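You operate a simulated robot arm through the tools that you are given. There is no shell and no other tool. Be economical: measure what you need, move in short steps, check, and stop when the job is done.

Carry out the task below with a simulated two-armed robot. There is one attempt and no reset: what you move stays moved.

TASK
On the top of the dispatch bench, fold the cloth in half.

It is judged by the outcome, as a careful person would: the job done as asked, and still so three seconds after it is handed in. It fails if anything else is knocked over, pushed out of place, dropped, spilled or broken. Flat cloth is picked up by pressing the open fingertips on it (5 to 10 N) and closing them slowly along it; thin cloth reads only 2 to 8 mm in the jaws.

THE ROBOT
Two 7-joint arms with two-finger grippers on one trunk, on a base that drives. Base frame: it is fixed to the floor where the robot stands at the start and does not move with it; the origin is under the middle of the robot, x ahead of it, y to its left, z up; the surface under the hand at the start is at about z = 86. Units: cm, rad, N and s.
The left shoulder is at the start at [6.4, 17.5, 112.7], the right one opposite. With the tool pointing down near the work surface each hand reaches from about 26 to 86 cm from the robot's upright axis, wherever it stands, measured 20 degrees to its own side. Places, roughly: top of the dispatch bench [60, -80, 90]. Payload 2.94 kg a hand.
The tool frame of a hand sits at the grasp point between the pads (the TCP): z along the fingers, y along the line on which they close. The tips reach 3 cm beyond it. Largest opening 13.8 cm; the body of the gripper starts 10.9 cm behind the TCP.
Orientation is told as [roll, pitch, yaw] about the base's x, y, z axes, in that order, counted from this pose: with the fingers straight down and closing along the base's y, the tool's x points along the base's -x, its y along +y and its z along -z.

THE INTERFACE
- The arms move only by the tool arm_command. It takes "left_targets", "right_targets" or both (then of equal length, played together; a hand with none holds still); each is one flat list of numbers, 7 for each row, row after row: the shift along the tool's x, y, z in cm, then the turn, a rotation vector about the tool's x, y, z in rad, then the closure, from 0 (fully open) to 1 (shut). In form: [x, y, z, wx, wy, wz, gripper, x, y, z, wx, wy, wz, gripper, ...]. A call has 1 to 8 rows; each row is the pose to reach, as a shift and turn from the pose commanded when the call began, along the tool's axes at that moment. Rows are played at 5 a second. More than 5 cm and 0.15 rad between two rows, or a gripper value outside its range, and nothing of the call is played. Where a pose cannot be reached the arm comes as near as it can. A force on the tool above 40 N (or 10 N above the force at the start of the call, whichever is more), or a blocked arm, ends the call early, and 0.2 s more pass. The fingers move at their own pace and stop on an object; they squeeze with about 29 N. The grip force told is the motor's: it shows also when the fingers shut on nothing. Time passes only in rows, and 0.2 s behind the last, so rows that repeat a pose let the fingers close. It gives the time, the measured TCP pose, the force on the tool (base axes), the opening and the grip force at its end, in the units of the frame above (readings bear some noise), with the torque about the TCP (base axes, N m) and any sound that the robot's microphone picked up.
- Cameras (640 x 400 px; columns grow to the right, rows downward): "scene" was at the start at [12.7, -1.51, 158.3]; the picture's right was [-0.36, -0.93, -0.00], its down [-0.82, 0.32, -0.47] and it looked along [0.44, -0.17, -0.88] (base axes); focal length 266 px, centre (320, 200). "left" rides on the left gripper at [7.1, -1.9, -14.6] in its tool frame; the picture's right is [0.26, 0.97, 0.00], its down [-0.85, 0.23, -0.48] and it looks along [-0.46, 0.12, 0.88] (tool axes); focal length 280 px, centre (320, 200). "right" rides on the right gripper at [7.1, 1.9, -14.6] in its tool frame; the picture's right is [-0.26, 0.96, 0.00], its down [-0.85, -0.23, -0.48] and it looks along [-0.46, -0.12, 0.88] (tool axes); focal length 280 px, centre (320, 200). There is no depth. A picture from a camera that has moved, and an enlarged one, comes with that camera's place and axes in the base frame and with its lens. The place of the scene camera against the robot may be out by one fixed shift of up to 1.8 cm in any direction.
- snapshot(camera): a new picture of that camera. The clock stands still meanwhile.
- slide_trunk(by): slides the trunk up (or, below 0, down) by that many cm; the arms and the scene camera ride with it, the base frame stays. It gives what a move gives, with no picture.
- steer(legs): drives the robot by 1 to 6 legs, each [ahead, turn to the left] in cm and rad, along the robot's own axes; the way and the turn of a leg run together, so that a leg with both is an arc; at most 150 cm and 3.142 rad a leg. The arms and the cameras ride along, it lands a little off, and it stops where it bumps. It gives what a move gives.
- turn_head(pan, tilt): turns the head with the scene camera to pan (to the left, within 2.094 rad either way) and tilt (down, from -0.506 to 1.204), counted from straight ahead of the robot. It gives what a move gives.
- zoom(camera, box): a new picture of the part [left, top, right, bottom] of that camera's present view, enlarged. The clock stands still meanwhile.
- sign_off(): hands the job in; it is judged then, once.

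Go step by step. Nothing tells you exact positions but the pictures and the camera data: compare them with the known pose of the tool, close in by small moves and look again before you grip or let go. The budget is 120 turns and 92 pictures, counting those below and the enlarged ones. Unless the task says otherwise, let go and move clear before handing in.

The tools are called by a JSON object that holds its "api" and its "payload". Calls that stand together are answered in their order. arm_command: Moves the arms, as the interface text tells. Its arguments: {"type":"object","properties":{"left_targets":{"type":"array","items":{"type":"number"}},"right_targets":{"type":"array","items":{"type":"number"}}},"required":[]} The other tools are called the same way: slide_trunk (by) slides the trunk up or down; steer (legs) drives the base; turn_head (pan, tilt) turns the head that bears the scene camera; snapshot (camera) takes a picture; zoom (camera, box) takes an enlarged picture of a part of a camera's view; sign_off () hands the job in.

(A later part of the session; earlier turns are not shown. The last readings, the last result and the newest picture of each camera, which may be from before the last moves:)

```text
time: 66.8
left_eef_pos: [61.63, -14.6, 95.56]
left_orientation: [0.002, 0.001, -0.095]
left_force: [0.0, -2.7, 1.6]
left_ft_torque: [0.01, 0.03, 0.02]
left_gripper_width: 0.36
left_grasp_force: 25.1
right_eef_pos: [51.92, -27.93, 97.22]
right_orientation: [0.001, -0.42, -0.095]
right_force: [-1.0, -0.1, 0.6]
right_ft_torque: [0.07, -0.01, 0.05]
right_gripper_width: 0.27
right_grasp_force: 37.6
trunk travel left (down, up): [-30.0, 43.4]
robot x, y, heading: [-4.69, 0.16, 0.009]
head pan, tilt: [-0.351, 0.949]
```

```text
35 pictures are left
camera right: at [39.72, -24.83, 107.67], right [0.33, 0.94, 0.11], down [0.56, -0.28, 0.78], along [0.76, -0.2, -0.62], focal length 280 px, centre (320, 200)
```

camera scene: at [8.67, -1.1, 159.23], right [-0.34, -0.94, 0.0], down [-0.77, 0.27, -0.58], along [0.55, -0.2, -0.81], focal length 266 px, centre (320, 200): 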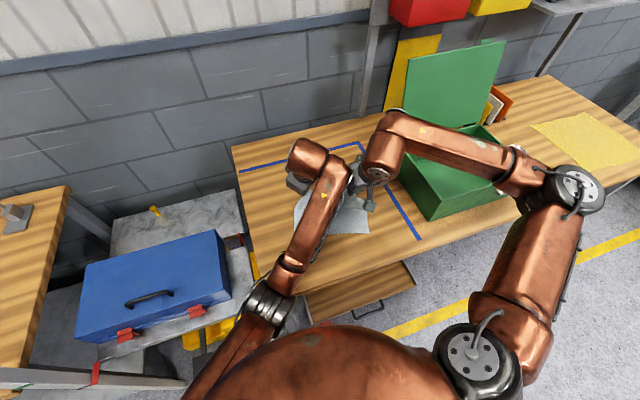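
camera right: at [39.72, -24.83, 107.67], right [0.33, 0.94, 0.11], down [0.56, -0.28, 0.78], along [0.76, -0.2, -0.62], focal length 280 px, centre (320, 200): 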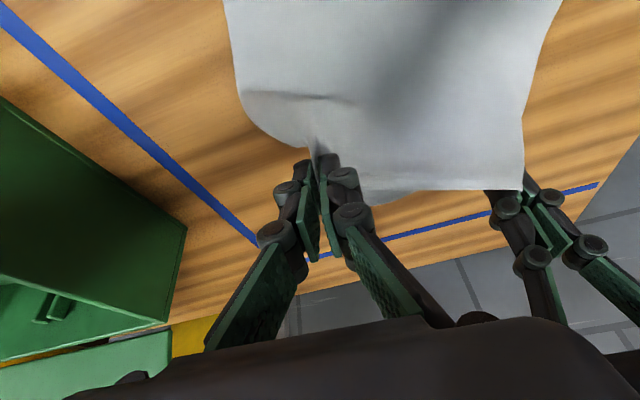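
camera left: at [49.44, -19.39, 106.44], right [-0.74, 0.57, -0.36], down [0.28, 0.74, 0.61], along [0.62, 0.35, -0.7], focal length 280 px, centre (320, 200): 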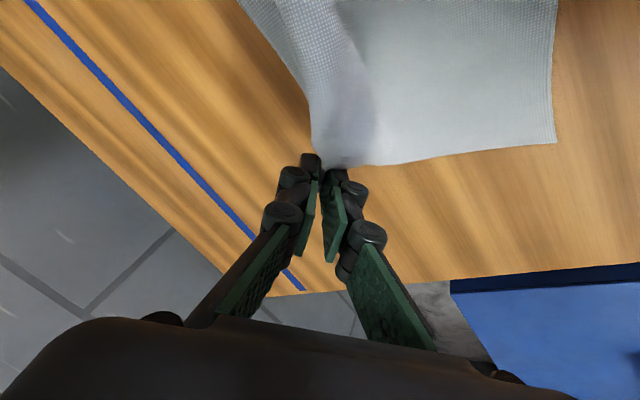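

Left orientation is good now and the cloth is still held. I'll bring the left hand to mid-arc with the same tilt as the right.

{"api": "arm_command", "payload": {"left_targets": [0.9, 0.15, -0.4, 0, -0.07, 0, 1, 2.0, 0.3, -0.8, 0, -0.14, 0, 1, 3.1, 0.45, -1.1, 0, -0.21, 0, 1, 4.2, 0.6, -1.4, 0, -0.28, 0, 1, 5.3, 0.75, -1.6, 0, -0.35, 0, 1, 6.4, 0.9, -1.65, 0, -0.42, 0, 1, 6.4, 0.9, -1.65, 0, -0.42, 0, 1]}}

{"api": "snapshot", "payload": {"camera": "right"}}

{"api": "snapshot", "payload": {"camera": "left"}}

```text
time: 68.4
left_eef_pos: [59.13, -14.95, 94.53]
left_orientation: [-0.001, -0.423, -0.094]
left_force: [0.4, -0.6, -0.7]
left_ft_torque: [-0.01, 0.0, -0.01]
left_gripper_width: 0.36
left_grasp_force: 26.9
left hand out of reach, approached as far as the arm can: row 1, 2, 3, 4, 5, 6, 7
right_eef_pos: [52.02, -27.88, 97.18]
right_orientation: [-0.001, -0.421, -0.096]
right_force: [-0.1, 0.9, 0.8]
right_ft_torque: [0.04, 0.01, 0.05]
right_gripper_width: 0.5
right_grasp_force: 25.1
trunk travel left (down, up): [-30.0, 43.4]
robot x, y, heading: [-4.79, -0.03, 0.009]
head pan, tilt: [-0.351, 0.949]
```

```text
34 pictures are left
camera right: at [39.73, -24.84, 107.68], right [0.33, 0.94, 0.11], down [0.56, -0.28, 0.78], along [0.76, -0.2, -0.62], focal length 280 px, centre (320, 200)
```

right: 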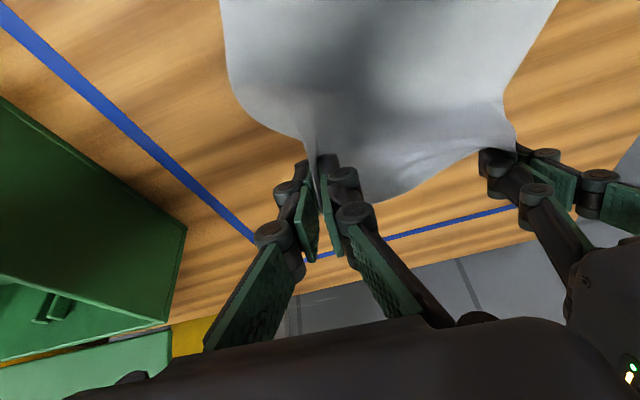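

```text
33 pictures are left
camera left: at [46.49, -15.65, 104.9], right [-0.15, 0.98, -0.11], down [0.6, 0.17, 0.78], along [0.79, 0.05, -0.61], focal length 280 px, centre (320, 200)
```

left: 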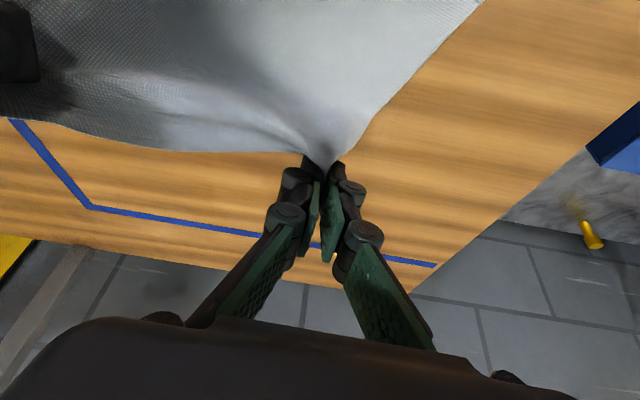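

The left is at a limit again when tilting, so I'll let it go upright and just translate back and up.

{"api": "arm_command", "payload": {"left_targets": [0.2, 0.15, -0.5, 0, 0.07, 0, 1, 0.5, 0.3, -1, 0, 0.14, 0, 1, 0.8, 0.5, -1.6, 0, 0.21, 0, 1, 1.1, 0.7, -2.1, 0, 0.28, 0, 1, 1.4, 0.85, -2.7, 0, 0.35, 0, 1, 1.6, 1, -3.2, 0, 0.42, 0, 1]}}

{"api": "snapshot", "payload": {"camera": "scene"}}

```text
time: 69.8
left_eef_pos: [60.98, -16.11, 96.85]
left_orientation: [0.001, 0.002, -0.094]
left_force: [0.5, -0.4, -0.4]
left_ft_torque: [-0.06, -0.03, 0.0]
left_gripper_width: 0.05
left_grasp_force: 23.3
left hand out of reach, approached as far as the arm can: row 1, 2, 3, 4, 5, 6
right_eef_pos: [52.01, -27.89, 97.24]
right_orientation: [-0.003, -0.422, -0.095]
right_force: [-1.6, -0.7, 4.4]
right_ft_torque: [-0.08, -0.04, 0.01]
right_gripper_width: 0.09
right_grasp_force: 31.0
trunk travel left (down, up): [-30.0, 43.4]
robot x, y, heading: [-4.7, 0.54, 0.004]
head pan, tilt: [-0.351, 0.949]
```

```text
32 pictures are left
camera scene: at [8.75, -1.19, 159.22], right [-0.34, -0.94, 0.0], down [-0.77, 0.27, -0.58], along [0.55, -0.19, -0.81], focal length 266 px, centre (320, 200)
```

scene: 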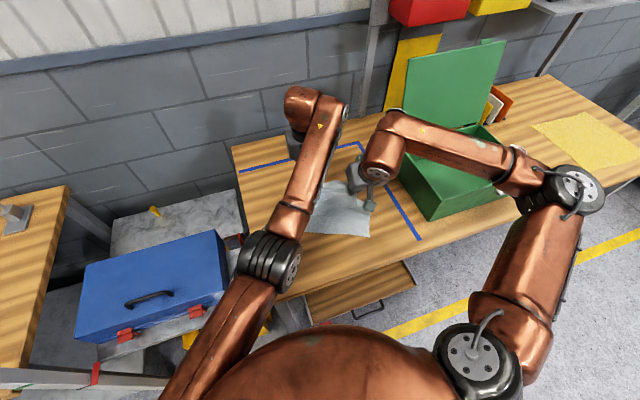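

I'll test the left once more with a pure pull back toward its own shoulder.

{"api": "arm_command", "payload": {"left_targets": [0.7, 0.3, 0, 0, 0, 0, 1, 1.5, 0.7, 0, 0, 0, 0, 1, 2.5, 1.1, 0, 0, 0, 0, 1, 3.5, 1.5, 0, 0, 0, 0, 1, 4.5, 1.9, 0, 0, 0, 0, 1]}}

{"api": "snapshot", "payload": {"camera": "left"}}

{"api": "snapshot", "payload": {"camera": "right"}}

```text
time: 71.0
left_eef_pos: [61.05, -16.19, 96.61]
left_orientation: [0.0, 0.001, -0.092]
left_force: [-0.3, -0.2, 3.9]
left_ft_torque: [0.01, 0.0, -0.01]
left_gripper_width: 0.0
left_grasp_force: 23.6
left hand out of reach, approached as far as the arm can: row 1, 2, 3, 4, 5
right_eef_pos: [51.94, -28.03, 97.2]
right_orientation: [-0.002, -0.421, -0.095]
right_force: [1.0, 0.0, -0.4]
right_ft_torque: [-0.03, 0.04, -0.06]
right_gripper_width: 0.6
right_grasp_force: 26.5
trunk travel left (down, up): [-30.0, 43.4]
robot x, y, heading: [-4.75, 0.55, 0.011]
head pan, tilt: [-0.351, 0.949]
```

```text
31 pictures are left
camera left: at [53.8, -17.37, 111.24], right [-0.17, 0.99, 0.0], down [0.87, 0.15, 0.48], along [0.47, 0.08, -0.88], focal length 280 px, centre (320, 200)
```

left: 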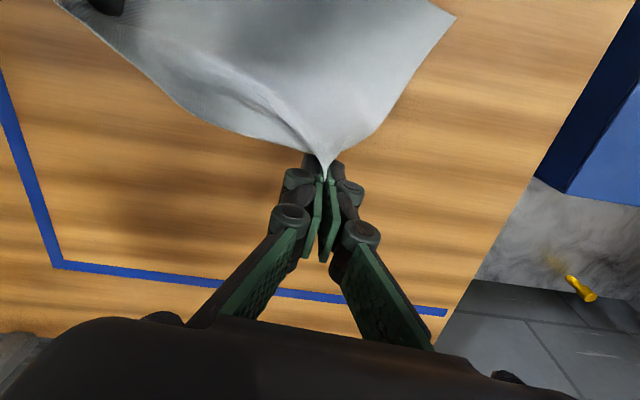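

```text
30 pictures are left
camera right: at [39.73, -24.83, 107.68], right [0.33, 0.94, 0.11], down [0.56, -0.28, 0.78], along [0.76, -0.2, -0.62], focal length 280 px, centre (320, 200)
```

right: 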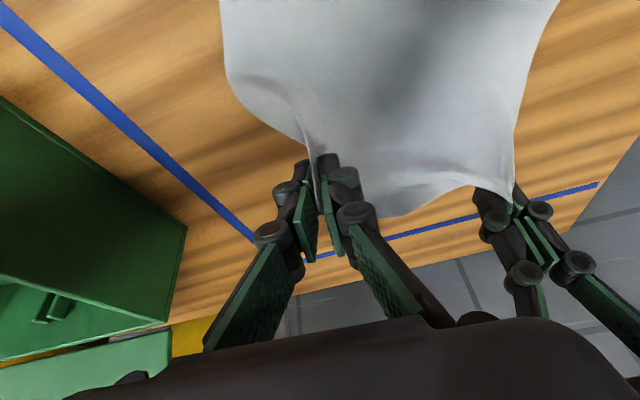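

The left arm stays stuck at its limit. I'll lay its corner down at the far side, let go and retract it, then finish the fold corner by corner with the right hand, which moves well.

{"api": "arm_command", "payload": {"left_targets": [-0.5, 0.4, 1, 0, 0, 0, 1, -1, 0.9, 2.2, 0, 0, 0, 1, -1.5, 1.4, 3.5, 0, 0, 0, 1, -2, 1.9, 4.8, 0, 0, 0, 1, -2.5, 2.4, 6, 0, 0, 0, 1, -3, 2.9, 6.9, 0, 0, 0, 1, -3, 2.9, 6.9, 0, 0, 0, 0.9, -3, 2.9, 6.9, 0, 0, 0, 0.75]}}

{"api": "snapshot", "payload": {"camera": "left"}}

```text
time: 72.8
left_eef_pos: [64.28, -13.4, 89.69]
left_orientation: [0.002, 0.0, -0.094]
left_force: [0.1, -0.4, -0.9]
left_ft_torque: [0.01, 0.0, 0.0]
left_gripper_width: 3.48
left_grasp_force: 0.1
right_eef_pos: [52.04, -27.92, 97.17]
right_orientation: [-0.001, -0.421, -0.096]
right_force: [0.3, 0.3, -0.7]
right_ft_torque: [-0.04, 0.03, 0.02]
right_gripper_width: 0.7
right_grasp_force: 32.1
trunk travel left (down, up): [-30.0, 43.4]
robot x, y, heading: [-4.75, 0.72, 0.009]
head pan, tilt: [-0.351, 0.949]
```

```text
29 pictures are left
camera left: at [57.04, -14.73, 104.37], right [-0.17, 0.99, 0.0], down [0.87, 0.15, 0.48], along [0.47, 0.08, -0.88], focal length 280 px, centre (320, 200)
```

left: 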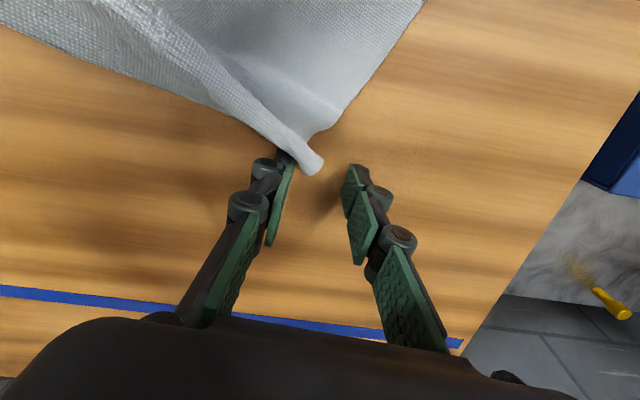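

The left hand is free of the cloth. I'll raise it and retract it out to the left.

{"api": "arm_command", "payload": {"left_targets": [0, 0, -2, 0, 0, 0, 0.75, 0, 0, -5, 0, 0, 0, 0.75, 0.5, 2, -8, 0, 0, 0, 0.75, 1, 5, -11, 0, 0, 0, 0.75, 3, 8, -14, 0, 0, 0, 0.75, 5.5, 11, -16, 0, 0, 0, 0.75, 8.5, 14, -18, 0, 0, 0, 0.75, 11.5, 17, -20, 0, 0, 0, 0.75]}}

{"api": "snapshot", "payload": {"camera": "scene"}}

```text
time: 74.6
left_eef_pos: [63.46, -2.27, 107.18]
left_orientation: [-0.001, 0.0, -0.092]
left_force: [0.5, 0.1, -0.9]
left_ft_torque: [-0.05, 0.0, 0.0]
left_gripper_width: 3.42
left_grasp_force: 0.1
left hand out of reach, approached as far as the arm can: row 4, 5, 6, 7, 8
right_eef_pos: [51.95, -27.91, 97.1]
right_orientation: [-0.002, -0.42, -0.095]
right_force: [-2.1, 0.1, 6.3]
right_ft_torque: [0.02, -0.01, -0.01]
right_gripper_width: 0.04
right_grasp_force: 29.5
trunk travel left (down, up): [-30.0, 43.4]
robot x, y, heading: [-4.7, 0.75, 0.009]
head pan, tilt: [-0.351, 0.949]
```

```text
28 pictures are left
camera scene: at [8.73, -1.14, 159.22], right [-0.34, -0.94, 0.0], down [-0.77, 0.27, -0.58], along [0.55, -0.2, -0.81], focal length 266 px, centre (320, 200)
```

scene: 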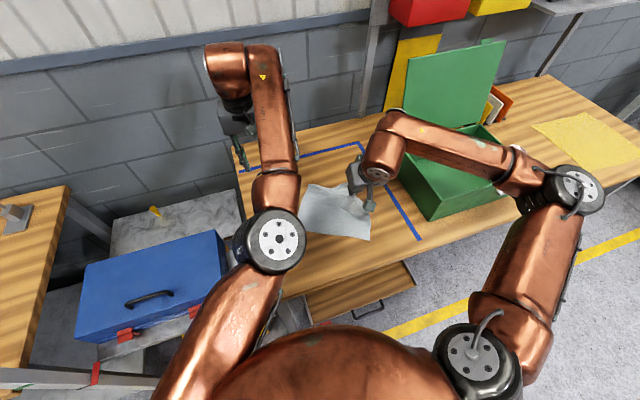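

The left arm is clear of the cloth but still close, so I'll move it farther left and up, out of the right hand's way.

{"api": "arm_command", "payload": {"left_targets": [0, 2, -1, 0, 0, 0, 0.75, 0, 4.5, -2, 0, 0, 0, 0.75, 0, 7, -3, 0, 0, 0, 0.75, 0, 9.5, -4, 0, 0, 0, 0.75, 0, 12, -5, 0, 0, 0, 0.75, 0, 14.5, -6, 0, 0, 0, 0.75, 0, 17, -7, 0, 0, 0, 0.75]}}

{"api": "arm_command", "payload": {"left_targets": [2, 0, 0, 0, 0, 0, 0.75, 5, 0, 0, 0, 0, 0, 0.75, 8, 0, 0, 0, 0, 0, 0.75, 12, 0, 0, 0, 0, 0, 0.75, 16, 0, 0, 0, 0, 0, 0.75]}}

{"api": "snapshot", "payload": {"camera": "scene"}}

{"api": "zoom", "payload": {"camera": "right", "box": [160, 0, 640, 300]}}

```text
time: 76.2
left_eef_pos: [65.04, 14.65, 114.21]
left_orientation: [0.0, -0.001, -0.095]
left_force: [0.3, 0.8, -0.2]
left_ft_torque: [-0.03, 0.02, 0.0]
left_gripper_width: 3.49
left_grasp_force: 0.0
right_eef_pos: [51.9, -27.85, 97.17]
right_orientation: [-0.003, -0.421, -0.095]
right_force: [0.2, 0.5, 4.4]
right_ft_torque: [-0.17, -0.01, -0.1]
right_gripper_width: 0.0
right_grasp_force: 23.8
trunk travel left (down, up): [-30.0, 43.4]
robot x, y, heading: [-4.92, 0.11, 0.01]
head pan, tilt: [-0.351, 0.949]
```

```text
time: 77.4
left_eef_pos: [48.91, 16.19, 114.31]
left_orientation: [0.002, -0.002, -0.094]
left_force: [-0.8, 0.2, -0.2]
left_ft_torque: [0.04, -0.02, 0.01]
left_gripper_width: 3.44
left_grasp_force: 0.2
right_eef_pos: [51.76, -27.82, 97.33]
right_orientation: [-0.002, -0.422, -0.096]
right_force: [0.3, 0.4, 0.0]
right_ft_torque: [0.05, -0.03, 0.01]
right_gripper_width: 0.43
right_grasp_force: 25.9
trunk travel left (down, up): [-30.0, 43.4]
robot x, y, heading: [-4.71, 0.38, 0.008]
head pan, tilt: [-0.351, 0.949]
```

```text
27 pictures are left
camera scene: at [8.58, -1.11, 159.25], right [-0.34, -0.94, 0.0], down [-0.77, 0.27, -0.58], along [0.55, -0.2, -0.81], focal length 266 px, centre (320, 200)
```

scene: 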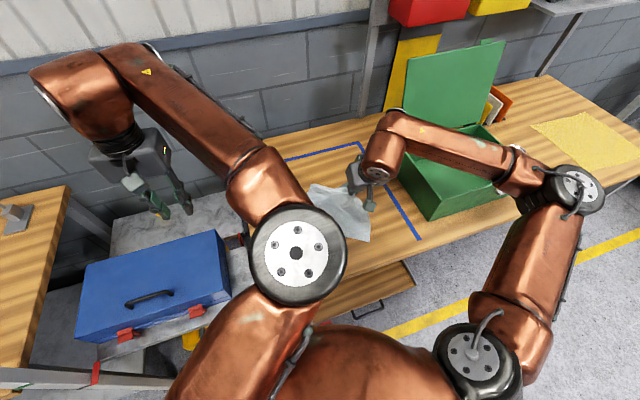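

```text
1.33 times, centred on (400, 150) of right
camera zoom: at [39.58, -24.79, 107.78], right [0.33, 0.94, 0.11], down [0.55, -0.28, 0.78], along [0.76, -0.2, -0.61], focal length 374 px, centre (213, 267)
```

zoom: 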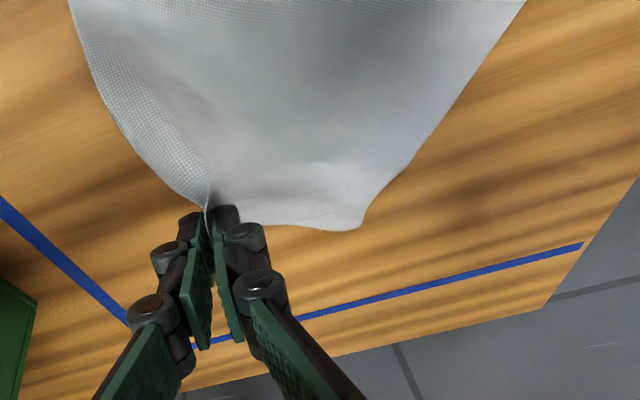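

The left arm is well away. Now I'll look closely at the cloth to find the near corners for the right hand's placement.

{"api": "zoom", "payload": {"camera": "scene", "box": [280, 150, 440, 250]}}

{"api": "snapshot", "payload": {"camera": "left"}}

```text
4.00 times, centred on (360, 200) of scene
camera zoom: at [8.58, -1.11, 159.25], right [-0.34, -0.94, 0.0], down [-0.77, 0.27, -0.58], along [0.55, -0.2, -0.81], focal length 1064 px, centre (160, 200)
```

zoom: 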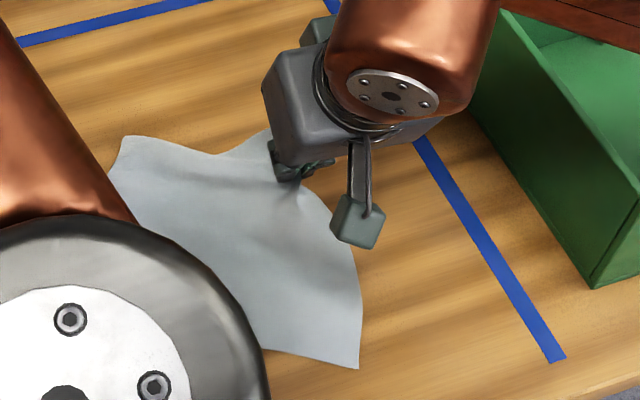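

```text
24 pictures are left
camera left: at [41.63, 14.91, 128.85], right [-0.17, 0.99, 0.0], down [0.87, 0.15, 0.48], along [0.47, 0.08, -0.88], focal length 280 px, centre (320, 200)
```

left: 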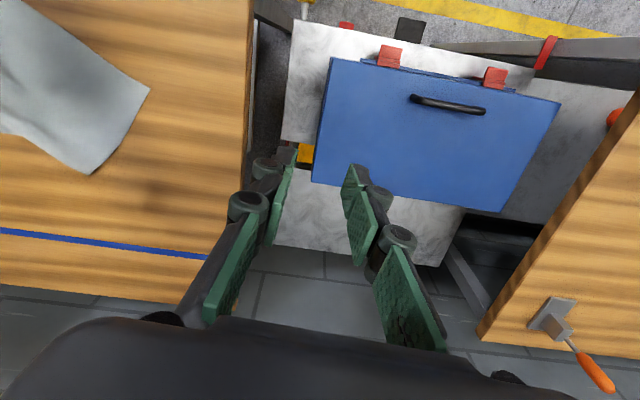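

The cloth has turned about 30°: A is at about [38.8, -29.3], B at [51, -8.4], D curled at [65.7, -19]. The right hand now carries corner C over to A along the second half of the arc.

{"api": "arm_command", "payload": {"right_targets": [1.8, -0.1, -0.59, 0, -0.07, 0, 1, 3.82, -0.25, -0.94, 0, -0.14, 0, 1, 5.96, -0.4, -0.99, 0, -0.21, 0, 1, 8.21, -0.5, -0.77, 0, -0.28, 0, 1, 10.53, -0.6, -0.12, 0, -0.35, 0, 1, 12.84, -0.7, 0.77, 0, -0.42, 0, 1, 14.86, -0.8, 1.79, 0, -0.49, 0, 1]}}

{"api": "snapshot", "payload": {"camera": "right"}}

```text
time: 79.0
left_eef_pos: [48.84, 15.85, 114.35]
left_orientation: [0.004, -0.004, -0.094]
left_force: [-0.4, -0.5, -0.3]
left_ft_torque: [0.08, -0.11, -0.01]
left_gripper_width: 3.44
left_grasp_force: 0.1
right_eef_pos: [43.45, -29.8, 93.48]
right_orientation: [0.07, -0.733, -0.161]
right_force: [-1.8, 0.1, 3.3]
right_ft_torque: [0.02, -0.03, -0.03]
right_gripper_width: 0.04
right_grasp_force: 20.9
right hand out of reach, approached as far as the arm can: row 5, 6, 7
trunk travel left (down, up): [-30.0, 43.4]
robot x, y, heading: [-4.58, 0.73, 0.011]
head pan, tilt: [-0.351, 0.949]
```

```text
23 pictures are left
camera right: at [28.68, -26.52, 99.79], right [0.3, 0.93, 0.23], down [0.28, -0.31, 0.91], along [0.91, -0.21, -0.35], focal length 280 px, centre (320, 200)
```

right: 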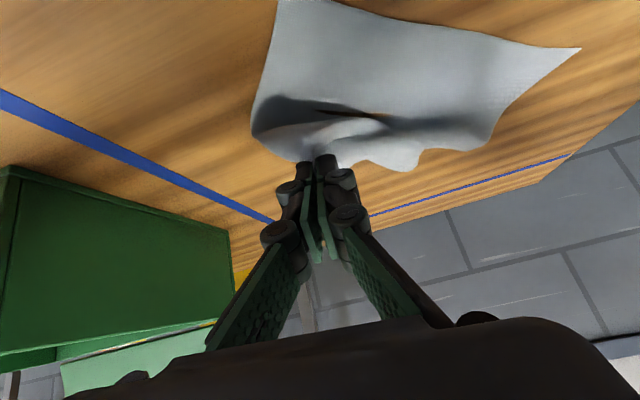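

The tilt runs into the right arm's limit here. I'll untilt somewhat and bring the tip down to the target beside A.

{"api": "arm_command", "payload": {"right_targets": [0.2, 0.1, 0, 0, 0.06, 0, 1, 1, 0.2, 0, 0, 0.12, 0, 1, 1.9, 0.4, 0, 0, 0.18, 0, 1, 2.9, 0.55, 0.05, 0, 0.24, 0, 1, 3.9, 0.7, 0.1, 0, 0.3, 0, 1, 4.8, 0.84, 0.14, 0, 0.3, 0, 1, 4.8, 0.84, 0.14, 0, 0.3, 0, 1]}}

{"api": "snapshot", "payload": {"camera": "scene"}}

```text
time: 80.6
left_eef_pos: [49.04, 16.12, 114.17]
left_orientation: [0.001, -0.002, -0.092]
left_force: [0.4, -0.5, -1.4]
left_ft_torque: [0.02, 0.01, -0.01]
left_gripper_width: 3.45
left_grasp_force: 0.0
right_eef_pos: [40.42, -28.25, 90.16]
right_orientation: [0.056, -0.431, -0.137]
right_force: [-2.4, -1.6, 2.9]
right_ft_torque: [0.01, -0.06, 0.0]
right_gripper_width: 0.01
right_grasp_force: 22.6
trunk travel left (down, up): [-30.0, 43.4]
robot x, y, heading: [-4.66, 0.31, 0.005]
head pan, tilt: [-0.351, 0.949]
```

```text
22 pictures are left
camera scene: at [8.77, -1.15, 159.21], right [-0.34, -0.94, 0.0], down [-0.77, 0.27, -0.58], along [0.55, -0.19, -0.81], focal length 266 px, centre (320, 200)
```

scene: 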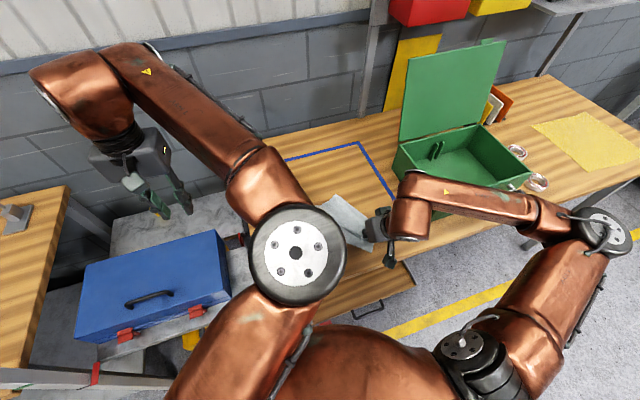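

{"api": "snapshot", "payload": {"camera": "right"}}

```text
21 pictures are left
camera right: at [28.01, -25.44, 100.71], right [0.34, 0.93, 0.16], down [0.54, -0.33, 0.77], along [0.77, -0.18, -0.61], focal length 280 px, centre (320, 200)
```

right: 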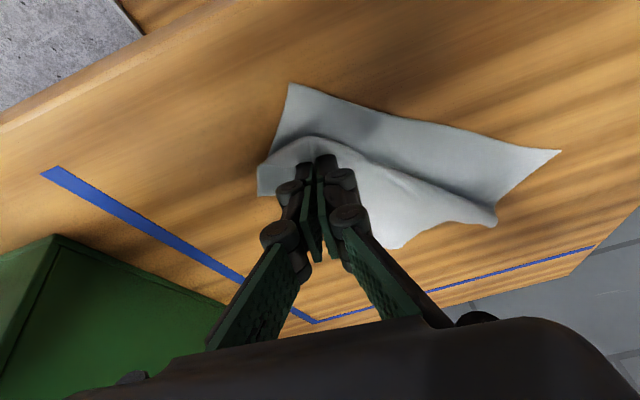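

The tip is about 3.5 cm short of where C should land: A is now at about [36, -27.7]. I'll move there, lower and open.

{"api": "arm_command", "payload": {"right_targets": [0.9, 0.5, -0.55, 0, 0, 0, 1, 1.8, 1, -1.1, 0, 0, 0, 1, 2.67, 1.48, -1.67, 0, 0, 0, 1, 2.9, 1.48, -1.2, 0, 0, 0, 1, 3.05, 1.48, -0.85, 0, 0, 0, 1, 3.05, 1.48, -0.85, 0, 0, 0, 0.92, 3.05, 1.48, -0.85, 0, 0, 0, 0.8, 3.05, 1.48, -0.85, 0, 0, 0, 0.7]}}

{"api": "snapshot", "payload": {"camera": "right"}}

```text
time: 82.4
left_eef_pos: [49.13, 16.11, 114.08]
left_orientation: [-0.001, -0.002, -0.092]
left_force: [-0.6, -0.2, -0.1]
left_ft_torque: [0.01, 0.0, -0.04]
left_gripper_width: 3.48
left_grasp_force: 0.1
right_eef_pos: [37.38, -26.4, 89.85]
right_orientation: [0.056, -0.432, -0.137]
right_force: [0.0, 0.3, 0.1]
right_ft_torque: [0.0, -0.02, 0.0]
right_gripper_width: 4.14
right_grasp_force: 0.1
trunk travel left (down, up): [-30.0, 43.4]
robot x, y, heading: [-4.56, 0.64, 0.011]
head pan, tilt: [-0.351, 0.949]
```

```text
20 pictures are left
camera right: at [25.05, -23.57, 100.28], right [0.34, 0.93, 0.16], down [0.54, -0.33, 0.77], along [0.77, -0.18, -0.61], focal length 280 px, centre (320, 200)
```

right: 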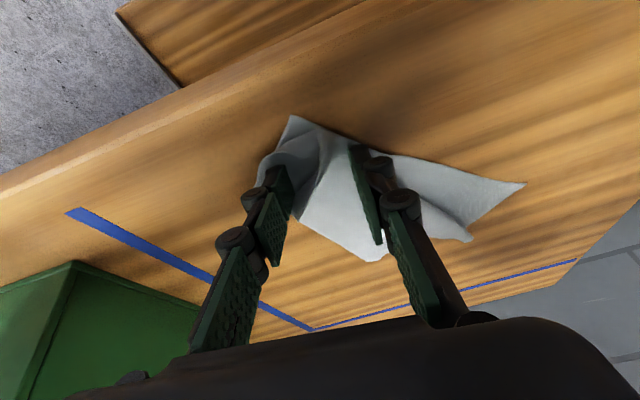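

C is released near A. I'll lift the right hand away and look at the whole cloth from above.

{"api": "arm_command", "payload": {"right_targets": [0, 0, -1.5, 0, 0, 0, 0.7, 0, 0, -4, 0, 0.05, 0, 0.7, 0, -1, -7, 0, 0.15, 0, 0.7, 0, -2, -10, 0, 0.27, 0, 0.7, -1, -3, -14, 0, 0.39, 0, 0.7, -2, -4, -18, 0, 0.43, 0, 0.7, -2.5, -5, -21, 0, 0.43, 0, 0.7]}}

{"api": "snapshot", "payload": {"camera": "right"}}

```text
time: 84.0
left_eef_pos: [49.13, 16.13, 114.25]
left_orientation: [0.0, -0.001, -0.094]
left_force: [1.0, -0.2, -0.2]
left_ft_torque: [0.01, 0.02, 0.01]
left_gripper_width: 3.47
left_grasp_force: 0.0
right_eef_pos: [30.08, -31.68, 109.9]
right_orientation: [0.052, -0.001, -0.111]
right_force: [0.3, -0.3, -0.3]
right_ft_torque: [0.02, 0.01, 0.01]
right_gripper_width: 4.14
right_grasp_force: 0.1
trunk travel left (down, up): [-30.0, 43.4]
robot x, y, heading: [-4.48, 0.29, 0.006]
head pan, tilt: [-0.351, 0.949]
```

```text
19 pictures are left
camera right: at [23.17, -29.66, 124.5], right [0.37, 0.93, 0.05], down [0.81, -0.35, 0.46], along [0.45, -0.13, -0.88], focal length 280 px, centre (320, 200)
```

right: 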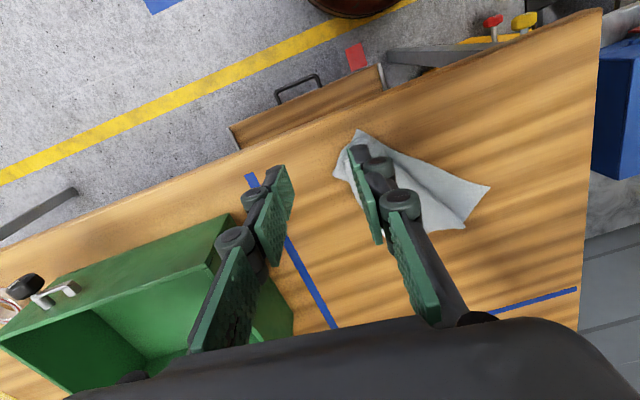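

{"api": "arm_command", "payload": {"right_targets": [-1, -3, 0, 0, 0, 0, 0.7, -2, -6, 0, 0, 0, 0, 0.7, -3, -8, 0, 0, 0, 0, 0.7]}}

{"api": "zoom", "payload": {"camera": "right", "box": [340, 80, 580, 230]}}

```text
time: 84.8
left_eef_pos: [49.16, 15.99, 114.16]
left_orientation: [0.002, -0.003, -0.094]
left_force: [0.4, -0.4, 0.5]
left_ft_torque: [0.0, -0.02, 0.0]
left_gripper_width: 3.49
left_grasp_force: 0.1
right_eef_pos: [32.35, -39.95, 109.25]
right_orientation: [0.05, 0.0, -0.113]
right_force: [-0.4, -0.4, -0.1]
right_ft_torque: [0.0, 0.0, -0.03]
right_gripper_width: 4.14
right_grasp_force: 0.1
trunk travel left (down, up): [-30.0, 43.4]
robot x, y, heading: [-4.9, 0.1, 0.007]
head pan, tilt: [-0.351, 0.949]
```

```text
2.67 times, centred on (460, 155) of right
camera zoom: at [25.38, -38.04, 123.96], right [0.37, 0.93, 0.05], down [0.81, -0.35, 0.46], along [0.45, -0.13, -0.88], focal length 748 px, centre (-53, 320)
```

zoom: 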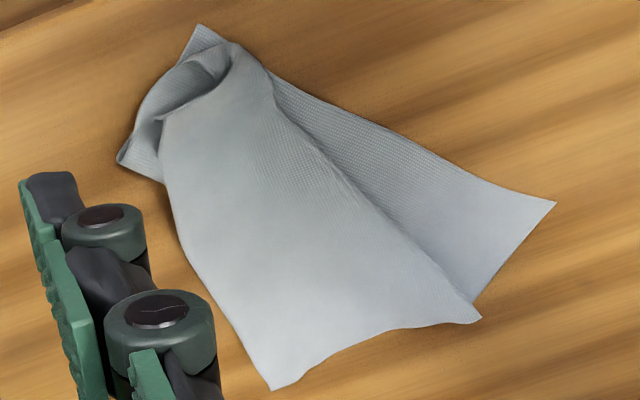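

The zoom shows C bunched next to A, with D at about [57.3, -26.9] and B at [51.3, -9.8]. Bringing D over to B should complete the half fold, so the right hand goes above D with a diagonal yaw.

{"api": "arm_command", "payload": {"right_targets": [-2.7, 2, 1.5, 0.006, 0, 0.068, 0.783, -5.3, 4, 3.2, 0.012, 0, 0.136, 0.783, -8, 6.1, 5.2, 0.019, 0, 0.203, 0.783, -10.7, 8.1, 7.4, 0.025, 0, 0.271, 0.783, -13.4, 10.1, 9.8, 0.031, 0, 0.339, 0.783, -16, 12.1, 12.2, 0.037, 0, 0.407, 0.783, -18.7, 14.2, 14.7, 0.044, 0, 0.474, 0.783, -21.4, 16.2, 17.1, 0.05, 0, 0.542, 0.783]}}

{"api": "snapshot", "payload": {"camera": "right"}}

```text
time: 86.6
left_eef_pos: [49.21, 16.14, 114.0]
left_orientation: [-0.001, 0.0, -0.092]
left_force: [0.5, 0.6, -0.2]
left_ft_torque: [-0.02, 0.03, 0.02]
left_gripper_width: 3.48
left_grasp_force: 0.0
right_eef_pos: [55.66, -25.28, 92.97]
right_orientation: [-0.002, 0.012, -0.657]
right_force: [0.1, -0.2, 0.3]
right_ft_torque: [0.0, 0.03, 0.03]
right_gripper_width: 2.99
right_grasp_force: 0.0
trunk travel left (down, up): [-30.0, 43.4]
robot x, y, heading: [-4.79, 0.37, 0.008]
head pan, tilt: [-0.351, 0.949]
```

```text
17 pictures are left
camera right: at [51.36, -19.47, 107.67], right [0.8, 0.61, -0.01], down [0.54, -0.7, 0.47], along [0.28, -0.38, -0.88], focal length 280 px, centre (320, 200)
```

right: 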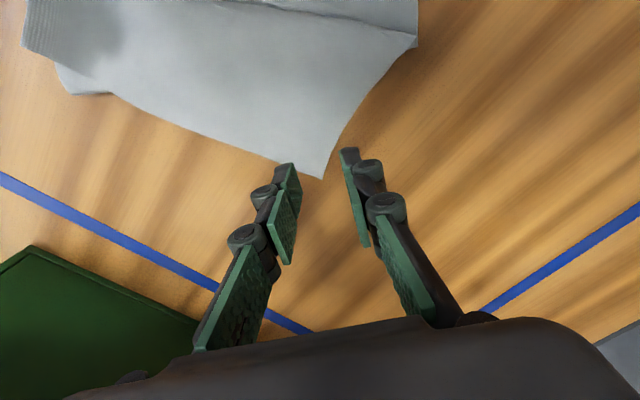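

D is a clean corner, right under the jaws. Going down to press it.

{"api": "arm_command", "payload": {"right_targets": [0, 0, 1.2, 0, 0, 0, 0.783, 0, 0, 2.4, 0, 0, 0, 0.783, 0, 0, 3.4, 0, 0, 0, 0.783, 0, 0, 3.8, 0, 0, 0, 0.783, 0, 0, 4.0, 0, 0, 0, 0.783, 0, 0, 4.1, 0, 0, 0, 0.783, 0, 0, 4.1, 0, 0, 0, 0.783]}}

```text
time: 88.2
left_eef_pos: [49.08, 16.22, 114.2]
left_orientation: [-0.001, -0.003, -0.095]
left_force: [0.7, -0.1, -0.9]
left_ft_torque: [0.01, 0.02, -0.01]
left_gripper_width: 3.45
left_grasp_force: 0.1
right_eef_pos: [55.55, -25.28, 89.14]
right_orientation: [-0.003, 0.01, -0.654]
right_force: [1.6, -2.4, 11.7]
right_ft_torque: [-0.21, 0.09, 0.04]
right_gripper_width: 2.99
right_grasp_force: 0.0
trunk travel left (down, up): [-30.0, 43.4]
robot x, y, heading: [-4.66, 0.45, 0.01]
head pan, tilt: [-0.351, 0.949]
```

{"api": "arm_command", "payload": {"right_targets": [0, 0, -0.03, 0, 0, 0, 0.81, 0, 0, -0.03, 0, 0, 0, 0.84, 0, 0, -0.03, 0, 0, 0, 0.87, 0, 0, -0.03, 0, 0, 0, 0.9, 0, 0, -0.03, 0, 0, 0, 0.93, 0, 0, -0.03, 0, 0, 0, 0.96, 0, 0, -0.03, 0, 0, 0, 1.0, 0, 0, -0.03, 0, 0, 0, 1.0]}}

{"api": "arm_command", "payload": {"right_targets": [0, 0, -0.6, 0, 0, 0, 1, 0.2, 0.1, -1.5, 0, 0, 0, 1, 0.4, 0.3, -2.5, 0, 0, 0, 1, 0.8, 0.5, -3.5, 0, 0, 0, 1]}}

{"api": "snapshot", "payload": {"camera": "right"}}

```text
time: 90.0
left_eef_pos: [49.21, 16.06, 114.08]
left_orientation: [0.0, -0.001, -0.093]
left_force: [0.2, 0.2, -0.2]
left_ft_torque: [0.01, 0.02, 0.02]
left_gripper_width: 3.45
left_grasp_force: 0.2
right_eef_pos: [55.55, -25.38, 88.88]
right_orientation: [-0.002, 0.012, -0.655]
right_force: [-0.6, 0.6, -1.6]
right_ft_torque: [0.01, -0.04, 0.0]
right_gripper_width: 0.71
right_grasp_force: 33.9
trunk travel left (down, up): [-30.0, 43.4]
robot x, y, heading: [-5.33, 0.32, 0.014]
head pan, tilt: [-0.351, 0.949]
```

```text
time: 91.0
left_eef_pos: [49.12, 16.15, 114.14]
left_orientation: [0.0, -0.002, -0.093]
left_force: [0.4, -0.5, 0.3]
left_ft_torque: [-0.01, 0.01, 0.0]
left_gripper_width: 3.45
left_grasp_force: 0.1
right_eef_pos: [55.11, -24.45, 92.52]
right_orientation: [-0.004, 0.012, -0.655]
right_force: [1.2, 0.6, 3.2]
right_ft_torque: [0.01, 0.01, 0.03]
right_gripper_width: 0.41
right_grasp_force: 39.4
trunk travel left (down, up): [-30.0, 43.4]
robot x, y, heading: [-4.72, 0.21, 0.013]
head pan, tilt: [-0.351, 0.949]
```

```text
16 pictures are left
camera right: at [50.86, -18.69, 107.26], right [0.8, 0.61, -0.01], down [0.54, -0.7, 0.47], along [0.28, -0.37, -0.88], focal length 280 px, centre (320, 200)
```

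right: 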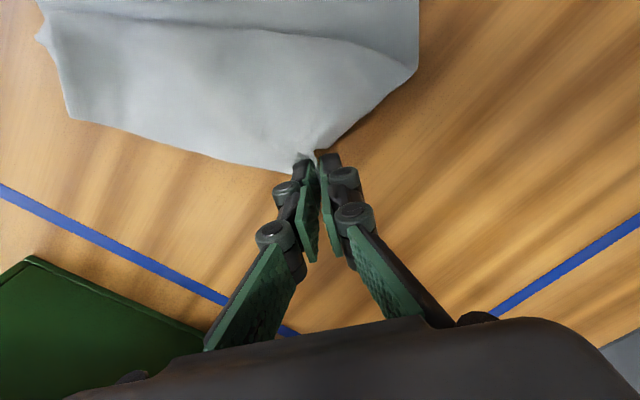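

D is held and lifted. Now the arc over to B, with the fingers tilting away from the motion.

{"api": "arm_command", "payload": {"right_targets": [0.81, 0.55, -1.49, 0.034, -0.049, 0, 1, 1.94, 1.33, -2.68, 0.068, -0.099, 0, 1, 3.41, 2.34, -3.35, 0.102, -0.148, 0, 1, 5.03, 3.45, -3.51, 0.136, -0.198, 0, 1, 6.67, 4.57, -3.07, 0.17, -0.247, 0, 1, 8.29, 5.68, -1.81, 0.203, -0.297, 0, 1, 9.9, 6.79, 0.06, 0.237, -0.346, 0, 1, 11.28, 7.73, 1.8, 0.271, -0.396, 0, 1]}}

{"api": "snapshot", "payload": {"camera": "right"}}

```text
time: 92.8
left_eef_pos: [49.16, 16.36, 114.19]
left_orientation: [-0.001, -0.001, -0.092]
left_force: [0.3, 0.0, 0.5]
left_ft_torque: [-0.03, -0.02, 0.01]
left_gripper_width: 3.44
left_grasp_force: 0.2
right_eef_pos: [50.82, -11.35, 90.73]
right_orientation: [-0.29, -0.379, -0.597]
right_force: [0.8, -0.7, -0.9]
right_ft_torque: [0.01, -0.01, 0.0]
right_gripper_width: 0.17
right_grasp_force: 22.9
trunk travel left (down, up): [-30.0, 43.4]
robot x, y, heading: [-4.71, 0.83, 0.007]
head pan, tilt: [-0.351, 0.949]
```

```text
15 pictures are left
camera right: at [44.74, 0.11, 100.71], right [0.81, 0.57, -0.16], down [0.44, -0.4, 0.8], along [0.39, -0.71, -0.58], focal length 280 px, centre (320, 200)
```

right: 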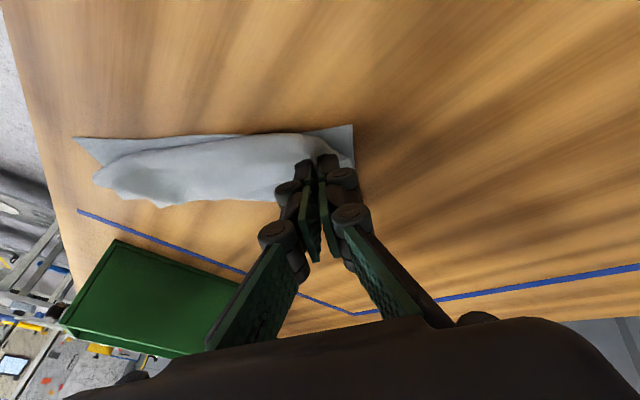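

That looks like a proper half fold. I'll set D down just a little farther toward B and open.

{"api": "arm_command", "payload": {"right_targets": [0.4, 0.3, -0.1, 0, 0, 0, 1, 0.75, 0.5, 0.1, 0, 0, 0, 1, 0.93, 0.64, 0.43, 0, 0, 0, 1, 0.93, 0.64, 0.43, 0, 0, 0, 0.95, 0.93, 0.64, 0.43, 0, 0, 0, 0.88, 0.93, 0.64, 0.43, 0, 0, 0, 0.8, 0.93, 0.64, 0.43, 0, 0, 0, 0.72, 0.93, 0.64, 0.43, 0, 0, 0, 0.68]}}

{"api": "arm_command", "payload": {"right_targets": [0, 0, -1.5, 0, 0, 0, 0.68, 0, 0, -4, 0, 0, 0, 0.68, 0, 0, -7, -0.05, 0.07, 0, 0.68, 1, 0, -10, -0.1, 0.15, 0, 0.68, 2, 0, -13, -0.16, 0.23, 0, 0.68, 3, 0, -16, -0.22, 0.31, 0, 0.68, 4, 0, -18, -0.27, 0.39, 0, 0.68]}}

{"api": "snapshot", "payload": {"camera": "right"}}

```text
time: 94.6
left_eef_pos: [49.11, 16.17, 114.03]
left_orientation: [-0.001, -0.001, -0.092]
left_force: [0.1, -0.4, 0.6]
left_ft_torque: [0.03, -0.04, 0.01]
left_gripper_width: 3.47
left_grasp_force: 0.1
right_eef_pos: [50.69, -10.76, 90.0]
right_orientation: [-0.29, -0.379, -0.597]
right_force: [-0.6, 1.1, 0.3]
right_ft_torque: [0.0, 0.01, -0.01]
right_gripper_width: 4.43
right_grasp_force: 0.1
trunk travel left (down, up): [-30.0, 43.4]
robot x, y, heading: [-4.96, 0.82, 0.005]
head pan, tilt: [-0.351, 0.949]
```

```text
time: 96.2
left_eef_pos: [49.3, 16.19, 114.09]
left_orientation: [0.0, -0.001, -0.091]
left_force: [-0.3, 0.0, 0.3]
left_ft_torque: [0.01, 0.01, 0.0]
left_gripper_width: 3.45
left_grasp_force: 0.1
right_eef_pos: [45.2, -0.83, 104.46]
right_orientation: [-0.004, 0.007, -0.655]
right_force: [0.2, 0.8, 0.6]
right_ft_torque: [0.01, 0.0, -0.03]
right_gripper_width: 4.43
right_grasp_force: 0.1
trunk travel left (down, up): [-30.0, 43.4]
robot x, y, heading: [-4.49, 0.56, 0.013]
head pan, tilt: [-0.351, 0.949]
```

```text
14 pictures are left
camera right: at [40.82, 5.05, 119.13], right [0.8, 0.61, 0.0], down [0.54, -0.7, 0.47], along [0.28, -0.38, -0.88], focal length 280 px, centre (320, 200)
```

right: 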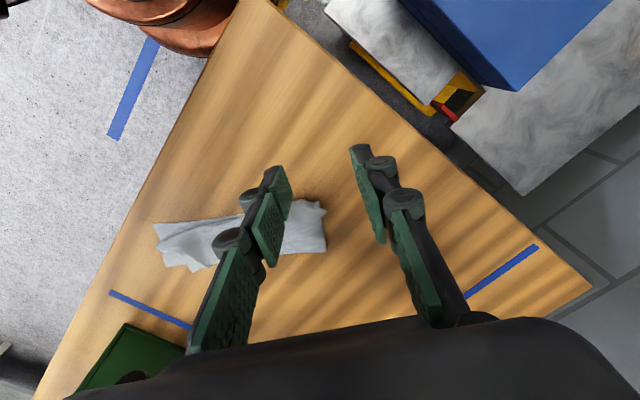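

The hand is clear. I'll move it aside to the right for an unobstructed view of the result.

{"api": "arm_command", "payload": {"right_targets": [-1.5, -4.5, -1, 0, 0, -0.06, 0.7, -3, -9, -2, 0, 0, -0.13, 0.7, -4.6, -13.5, -3, 0, 0, -0.2, 0.7, -6.2, -18, -4, 0, 0, -0.27, 0.7, -7.8, -22.5, -5, 0, 0, -0.34, 0.7, -9.4, -27, -5, 0, 0, -0.41, 0.7, -11, -31.5, -5, 0, 0, -0.48, 0.7, -12.4, -35.8, -5, 0, 0, -0.54, 0.7]}}

{"api": "zoom", "payload": {"camera": "right", "box": [340, 80, 580, 230]}}

```text
time: 98.0
left_eef_pos: [49.05, 16.19, 114.3]
left_orientation: [0.003, -0.004, -0.094]
left_force: [0.0, 0.1, 1.3]
left_ft_torque: [0.04, -0.01, 0.04]
left_gripper_width: 3.45
left_grasp_force: 0.1
right_eef_pos: [33.03, -36.87, 109.48]
right_orientation: [-0.001, 0.006, -0.111]
right_force: [-0.8, 0.1, -0.7]
right_ft_torque: [0.02, -0.06, -0.03]
right_gripper_width: 4.15
right_grasp_force: 0.0
trunk travel left (down, up): [-30.0, 43.4]
robot x, y, heading: [-4.73, 0.17, 0.005]
head pan, tilt: [-0.351, 0.949]
```

```text
2.67 times, centred on (460, 155) of right
camera zoom: at [26.34, -34.09, 124.21], right [0.37, 0.93, 0.0], down [0.82, -0.32, 0.47], along [0.44, -0.18, -0.88], focal length 748 px, centre (-53, 320)
```

zoom: 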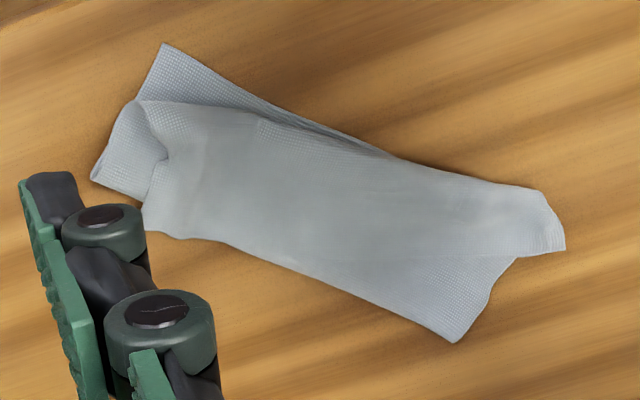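

The cloth is now roughly a half-fold strip, but the left-hand end near A is pleated. I'll look closer there before tidying.

{"api": "zoom", "payload": {"camera": "right", "box": [360, 85, 456, 175]}}

```text
4.44 times, centred on (408, 130) of right
camera zoom: at [26.34, -34.09, 124.21], right [0.37, 0.93, 0.0], down [0.82, -0.32, 0.47], along [0.44, -0.18, -0.88], focal length 1246 px, centre (-71, 511)
```

zoom: 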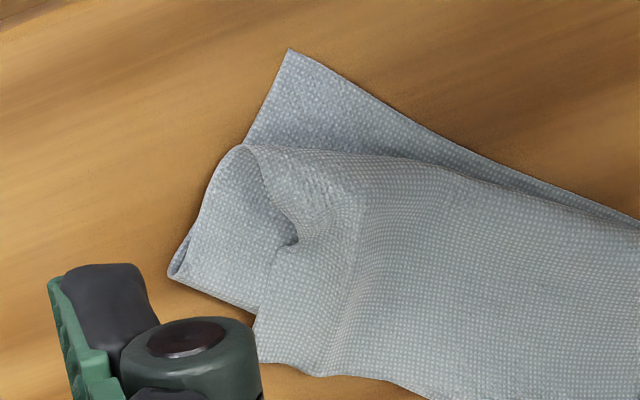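

Corner C has actually fallen back: it now lies on top at about [44.2, -29.9], with D near B. I only need to pick C up again and carry it about 9 cm to A, so I position the right hand above it.

{"api": "arm_command", "payload": {"right_targets": [-1.2, 1.2, 1.5, 0, 0, 0.11, 0.8, -2.5, 2.4, 3.5, 0, 0, 0.22, 0.826, -3.7, 3.5, 5.5, 0, 0, 0.33, 0.826, -5, 4.7, 7.7, 0, 0, 0.45, 0.826, -6.2, 5.9, 10, 0, 0, 0.56, 0.826, -7.5, 7.1, 12.2, 0, 0, 0.67, 0.826, -8.7, 8.3, 14.4, 0, 0, 0.78, 0.826, -9.98, 9.44, 16.5, 0, 0, 0.89, 0.826]}}

{"api": "snapshot", "payload": {"camera": "right"}}

```text
time: 99.8
left_eef_pos: [49.26, 16.1, 113.98]
left_orientation: [0.001, 0.0, -0.092]
left_force: [0.5, -0.5, -0.8]
left_ft_torque: [0.0, 0.0, 0.0]
left_gripper_width: 3.43
left_grasp_force: 0.1
right_eef_pos: [44.27, -28.48, 92.93]
right_orientation: [-0.007, 0.004, -1.006]
right_force: [-0.6, -0.1, 0.6]
right_ft_torque: [-0.02, 0.04, 0.01]
right_gripper_width: 2.39
right_grasp_force: 0.0
trunk travel left (down, up): [-30.0, 43.4]
robot x, y, heading: [-4.96, 0.69, 0.009]
head pan, tilt: [-0.351, 0.949]
```

```text
11 pictures are left
camera right: at [42.16, -21.49, 107.54], right [0.96, 0.3, -0.01], down [0.26, -0.84, 0.47], along [0.13, -0.45, -0.88], focal length 280 px, centre (320, 200)
```

right: 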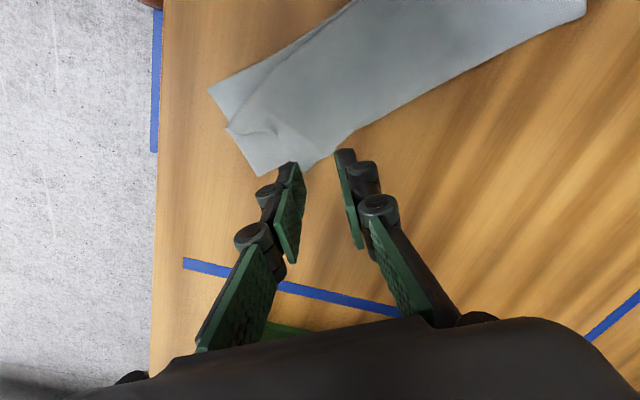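

C sits at about [43.6, -30.2], right below. A small sideways trim, then down to press.

{"api": "arm_command", "payload": {"right_targets": [0, -0.4, 1.2, 0, 0, 0, 0.826, 0.1, -0.85, 2.4, 0, 0, 0, 0.826, 0.1, -0.85, 3.3, 0, 0, 0, 0.826, 0.1, -0.85, 3.7, 0, 0, 0, 0.826, 0.1, -0.85, 3.9, 0, 0, 0, 0.826, 0.1, -0.85, 4.0, 0, 0, 0, 0.826, 0.1, -0.85, 4.0, 0, 0, 0, 0.826]}}

```text
time: 101.4
left_eef_pos: [49.08, 16.15, 114.17]
left_orientation: [0.0, -0.001, -0.092]
left_force: [0.0, -0.1, 0.4]
left_ft_torque: [0.02, 0.05, 0.02]
left_gripper_width: 3.45
left_grasp_force: 0.1
right_eef_pos: [43.46, -28.86, 89.05]
right_orientation: [-0.001, 0.004, -1.006]
right_force: [1.3, -0.9, 13.7]
right_ft_torque: [0.09, -0.07, -0.02]
right_gripper_width: 2.37
right_grasp_force: 0.0
trunk travel left (down, up): [-30.0, 43.4]
robot x, y, heading: [-4.83, 0.18, 0.008]
head pan, tilt: [-0.351, 0.949]
```

{"api": "arm_command", "payload": {"right_targets": [0, 0, -0.08, 0, 0, 0, 0.85, 0, 0, -0.08, 0, 0, 0, 0.88, 0, 0, -0.08, 0, 0, 0, 0.91, 0, 0, -0.08, 0, 0, 0, 0.94, 0, 0, -0.08, 0, 0, 0, 0.97, 0, 0, -0.08, 0, 0, 0, 1.0, 0, 0, -0.08, 0, 0, 0, 1.0]}}

{"api": "arm_command", "payload": {"right_targets": [0, 0, -0.6, 0, 0, 0, 1, 0.1, -0.1, -1.5, 0, 0, 0, 1, 0.3, -0.3, -2.5, 0, 0, 0, 1, 0.6, -0.5, -3.5, 0, 0, 0, 1]}}

{"api": "snapshot", "payload": {"camera": "right"}}

```text
time: 103.0
left_eef_pos: [49.08, 16.16, 114.23]
left_orientation: [0.0, 0.001, -0.093]
left_force: [0.6, 0.3, -0.3]
left_ft_torque: [0.0, -0.01, 0.05]
left_gripper_width: 3.46
left_grasp_force: 0.1
right_eef_pos: [43.38, -28.86, 89.0]
right_orientation: [-0.007, 0.004, -1.003]
right_force: [0.3, -0.4, -1.5]
right_ft_torque: [-0.01, -0.01, 0.05]
right_gripper_width: 0.66
right_grasp_force: 34.6
trunk travel left (down, up): [-30.0, 43.4]
robot x, y, heading: [-4.69, 0.16, 0.014]
head pan, tilt: [-0.351, 0.949]
```

```text
time: 104.0
left_eef_pos: [49.14, 16.19, 114.17]
left_orientation: [0.001, -0.001, -0.092]
left_force: [-0.3, -0.4, 0.3]
left_ft_torque: [0.01, -0.01, 0.0]
left_gripper_width: 3.44
left_grasp_force: 0.0
right_eef_pos: [42.63, -28.67, 92.59]
right_orientation: [-0.007, 0.003, -1.003]
right_force: [-0.8, 0.9, 1.5]
right_ft_torque: [0.06, 0.03, -0.01]
right_gripper_width: 0.25
right_grasp_force: 36.9
trunk travel left (down, up): [-30.0, 43.4]
robot x, y, heading: [-4.91, 0.16, 0.009]
head pan, tilt: [-0.351, 0.949]
```

```text
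10 pictures are left
camera right: at [40.55, -21.6, 107.27], right [0.95, 0.3, -0.01], down [0.26, -0.84, 0.47], along [0.13, -0.45, -0.88], focal length 280 px, centre (320, 200)
```

right: 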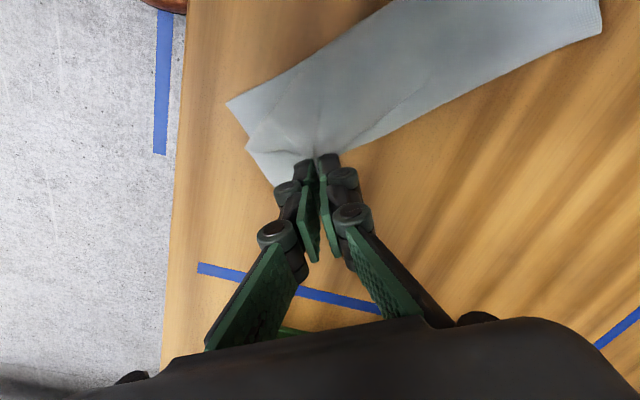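

C is held by itself. Now the short arc carries it over to A.

{"api": "arm_command", "payload": {"right_targets": [0.82, -0.75, -0.79, -0.047, -0.052, 0, 1, 1.86, -1.7, -1.27, -0.094, -0.103, 0, 1, 2.98, -2.71, -1.33, -0.141, -0.155, 0, 1, 4.16, -3.79, -1.08, -0.188, -0.207, 0, 1, 5.27, -4.8, -0.32, -0.236, -0.259, 0, 1, 6.15, -5.6, 0.86, -0.283, -0.31, 0, 1, 6.65, -6.06, 2.1, -0.303, -0.333, 0, 1, 6.65, -6.06, 2.1, -0.303, -0.333, 0, 1]}}

{"api": "snapshot", "payload": {"camera": "right"}}

```text
time: 105.8
left_eef_pos: [49.38, 16.48, 114.0]
left_orientation: [-0.002, 0.002, -0.092]
left_force: [0.7, 0.0, -0.8]
left_ft_torque: [-0.04, 0.1, 0.0]
left_gripper_width: 3.49
left_grasp_force: 0.0
right_eef_pos: [36.36, -29.36, 90.47]
right_orientation: [0.305, -0.322, -1.053]
right_force: [0.0, 1.8, 3.1]
right_ft_torque: [0.02, 0.09, -0.03]
right_gripper_width: 0.24
right_grasp_force: 36.5
right hand out of reach, approached as far as the arm can: row 6, 7, 8
trunk travel left (down, up): [-30.0, 43.4]
robot x, y, heading: [-4.89, 0.53, 0.009]
head pan, tilt: [-0.351, 0.949]
```

```text
9 pictures are left
camera right: at [28.51, -20.82, 102.03], right [0.88, 0.32, 0.36], down [0.02, -0.77, 0.63], along [0.48, -0.55, -0.69], focal length 280 px, centre (320, 200)
```

right: 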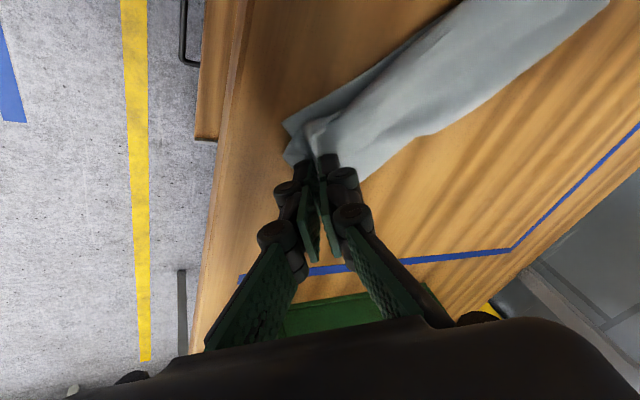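

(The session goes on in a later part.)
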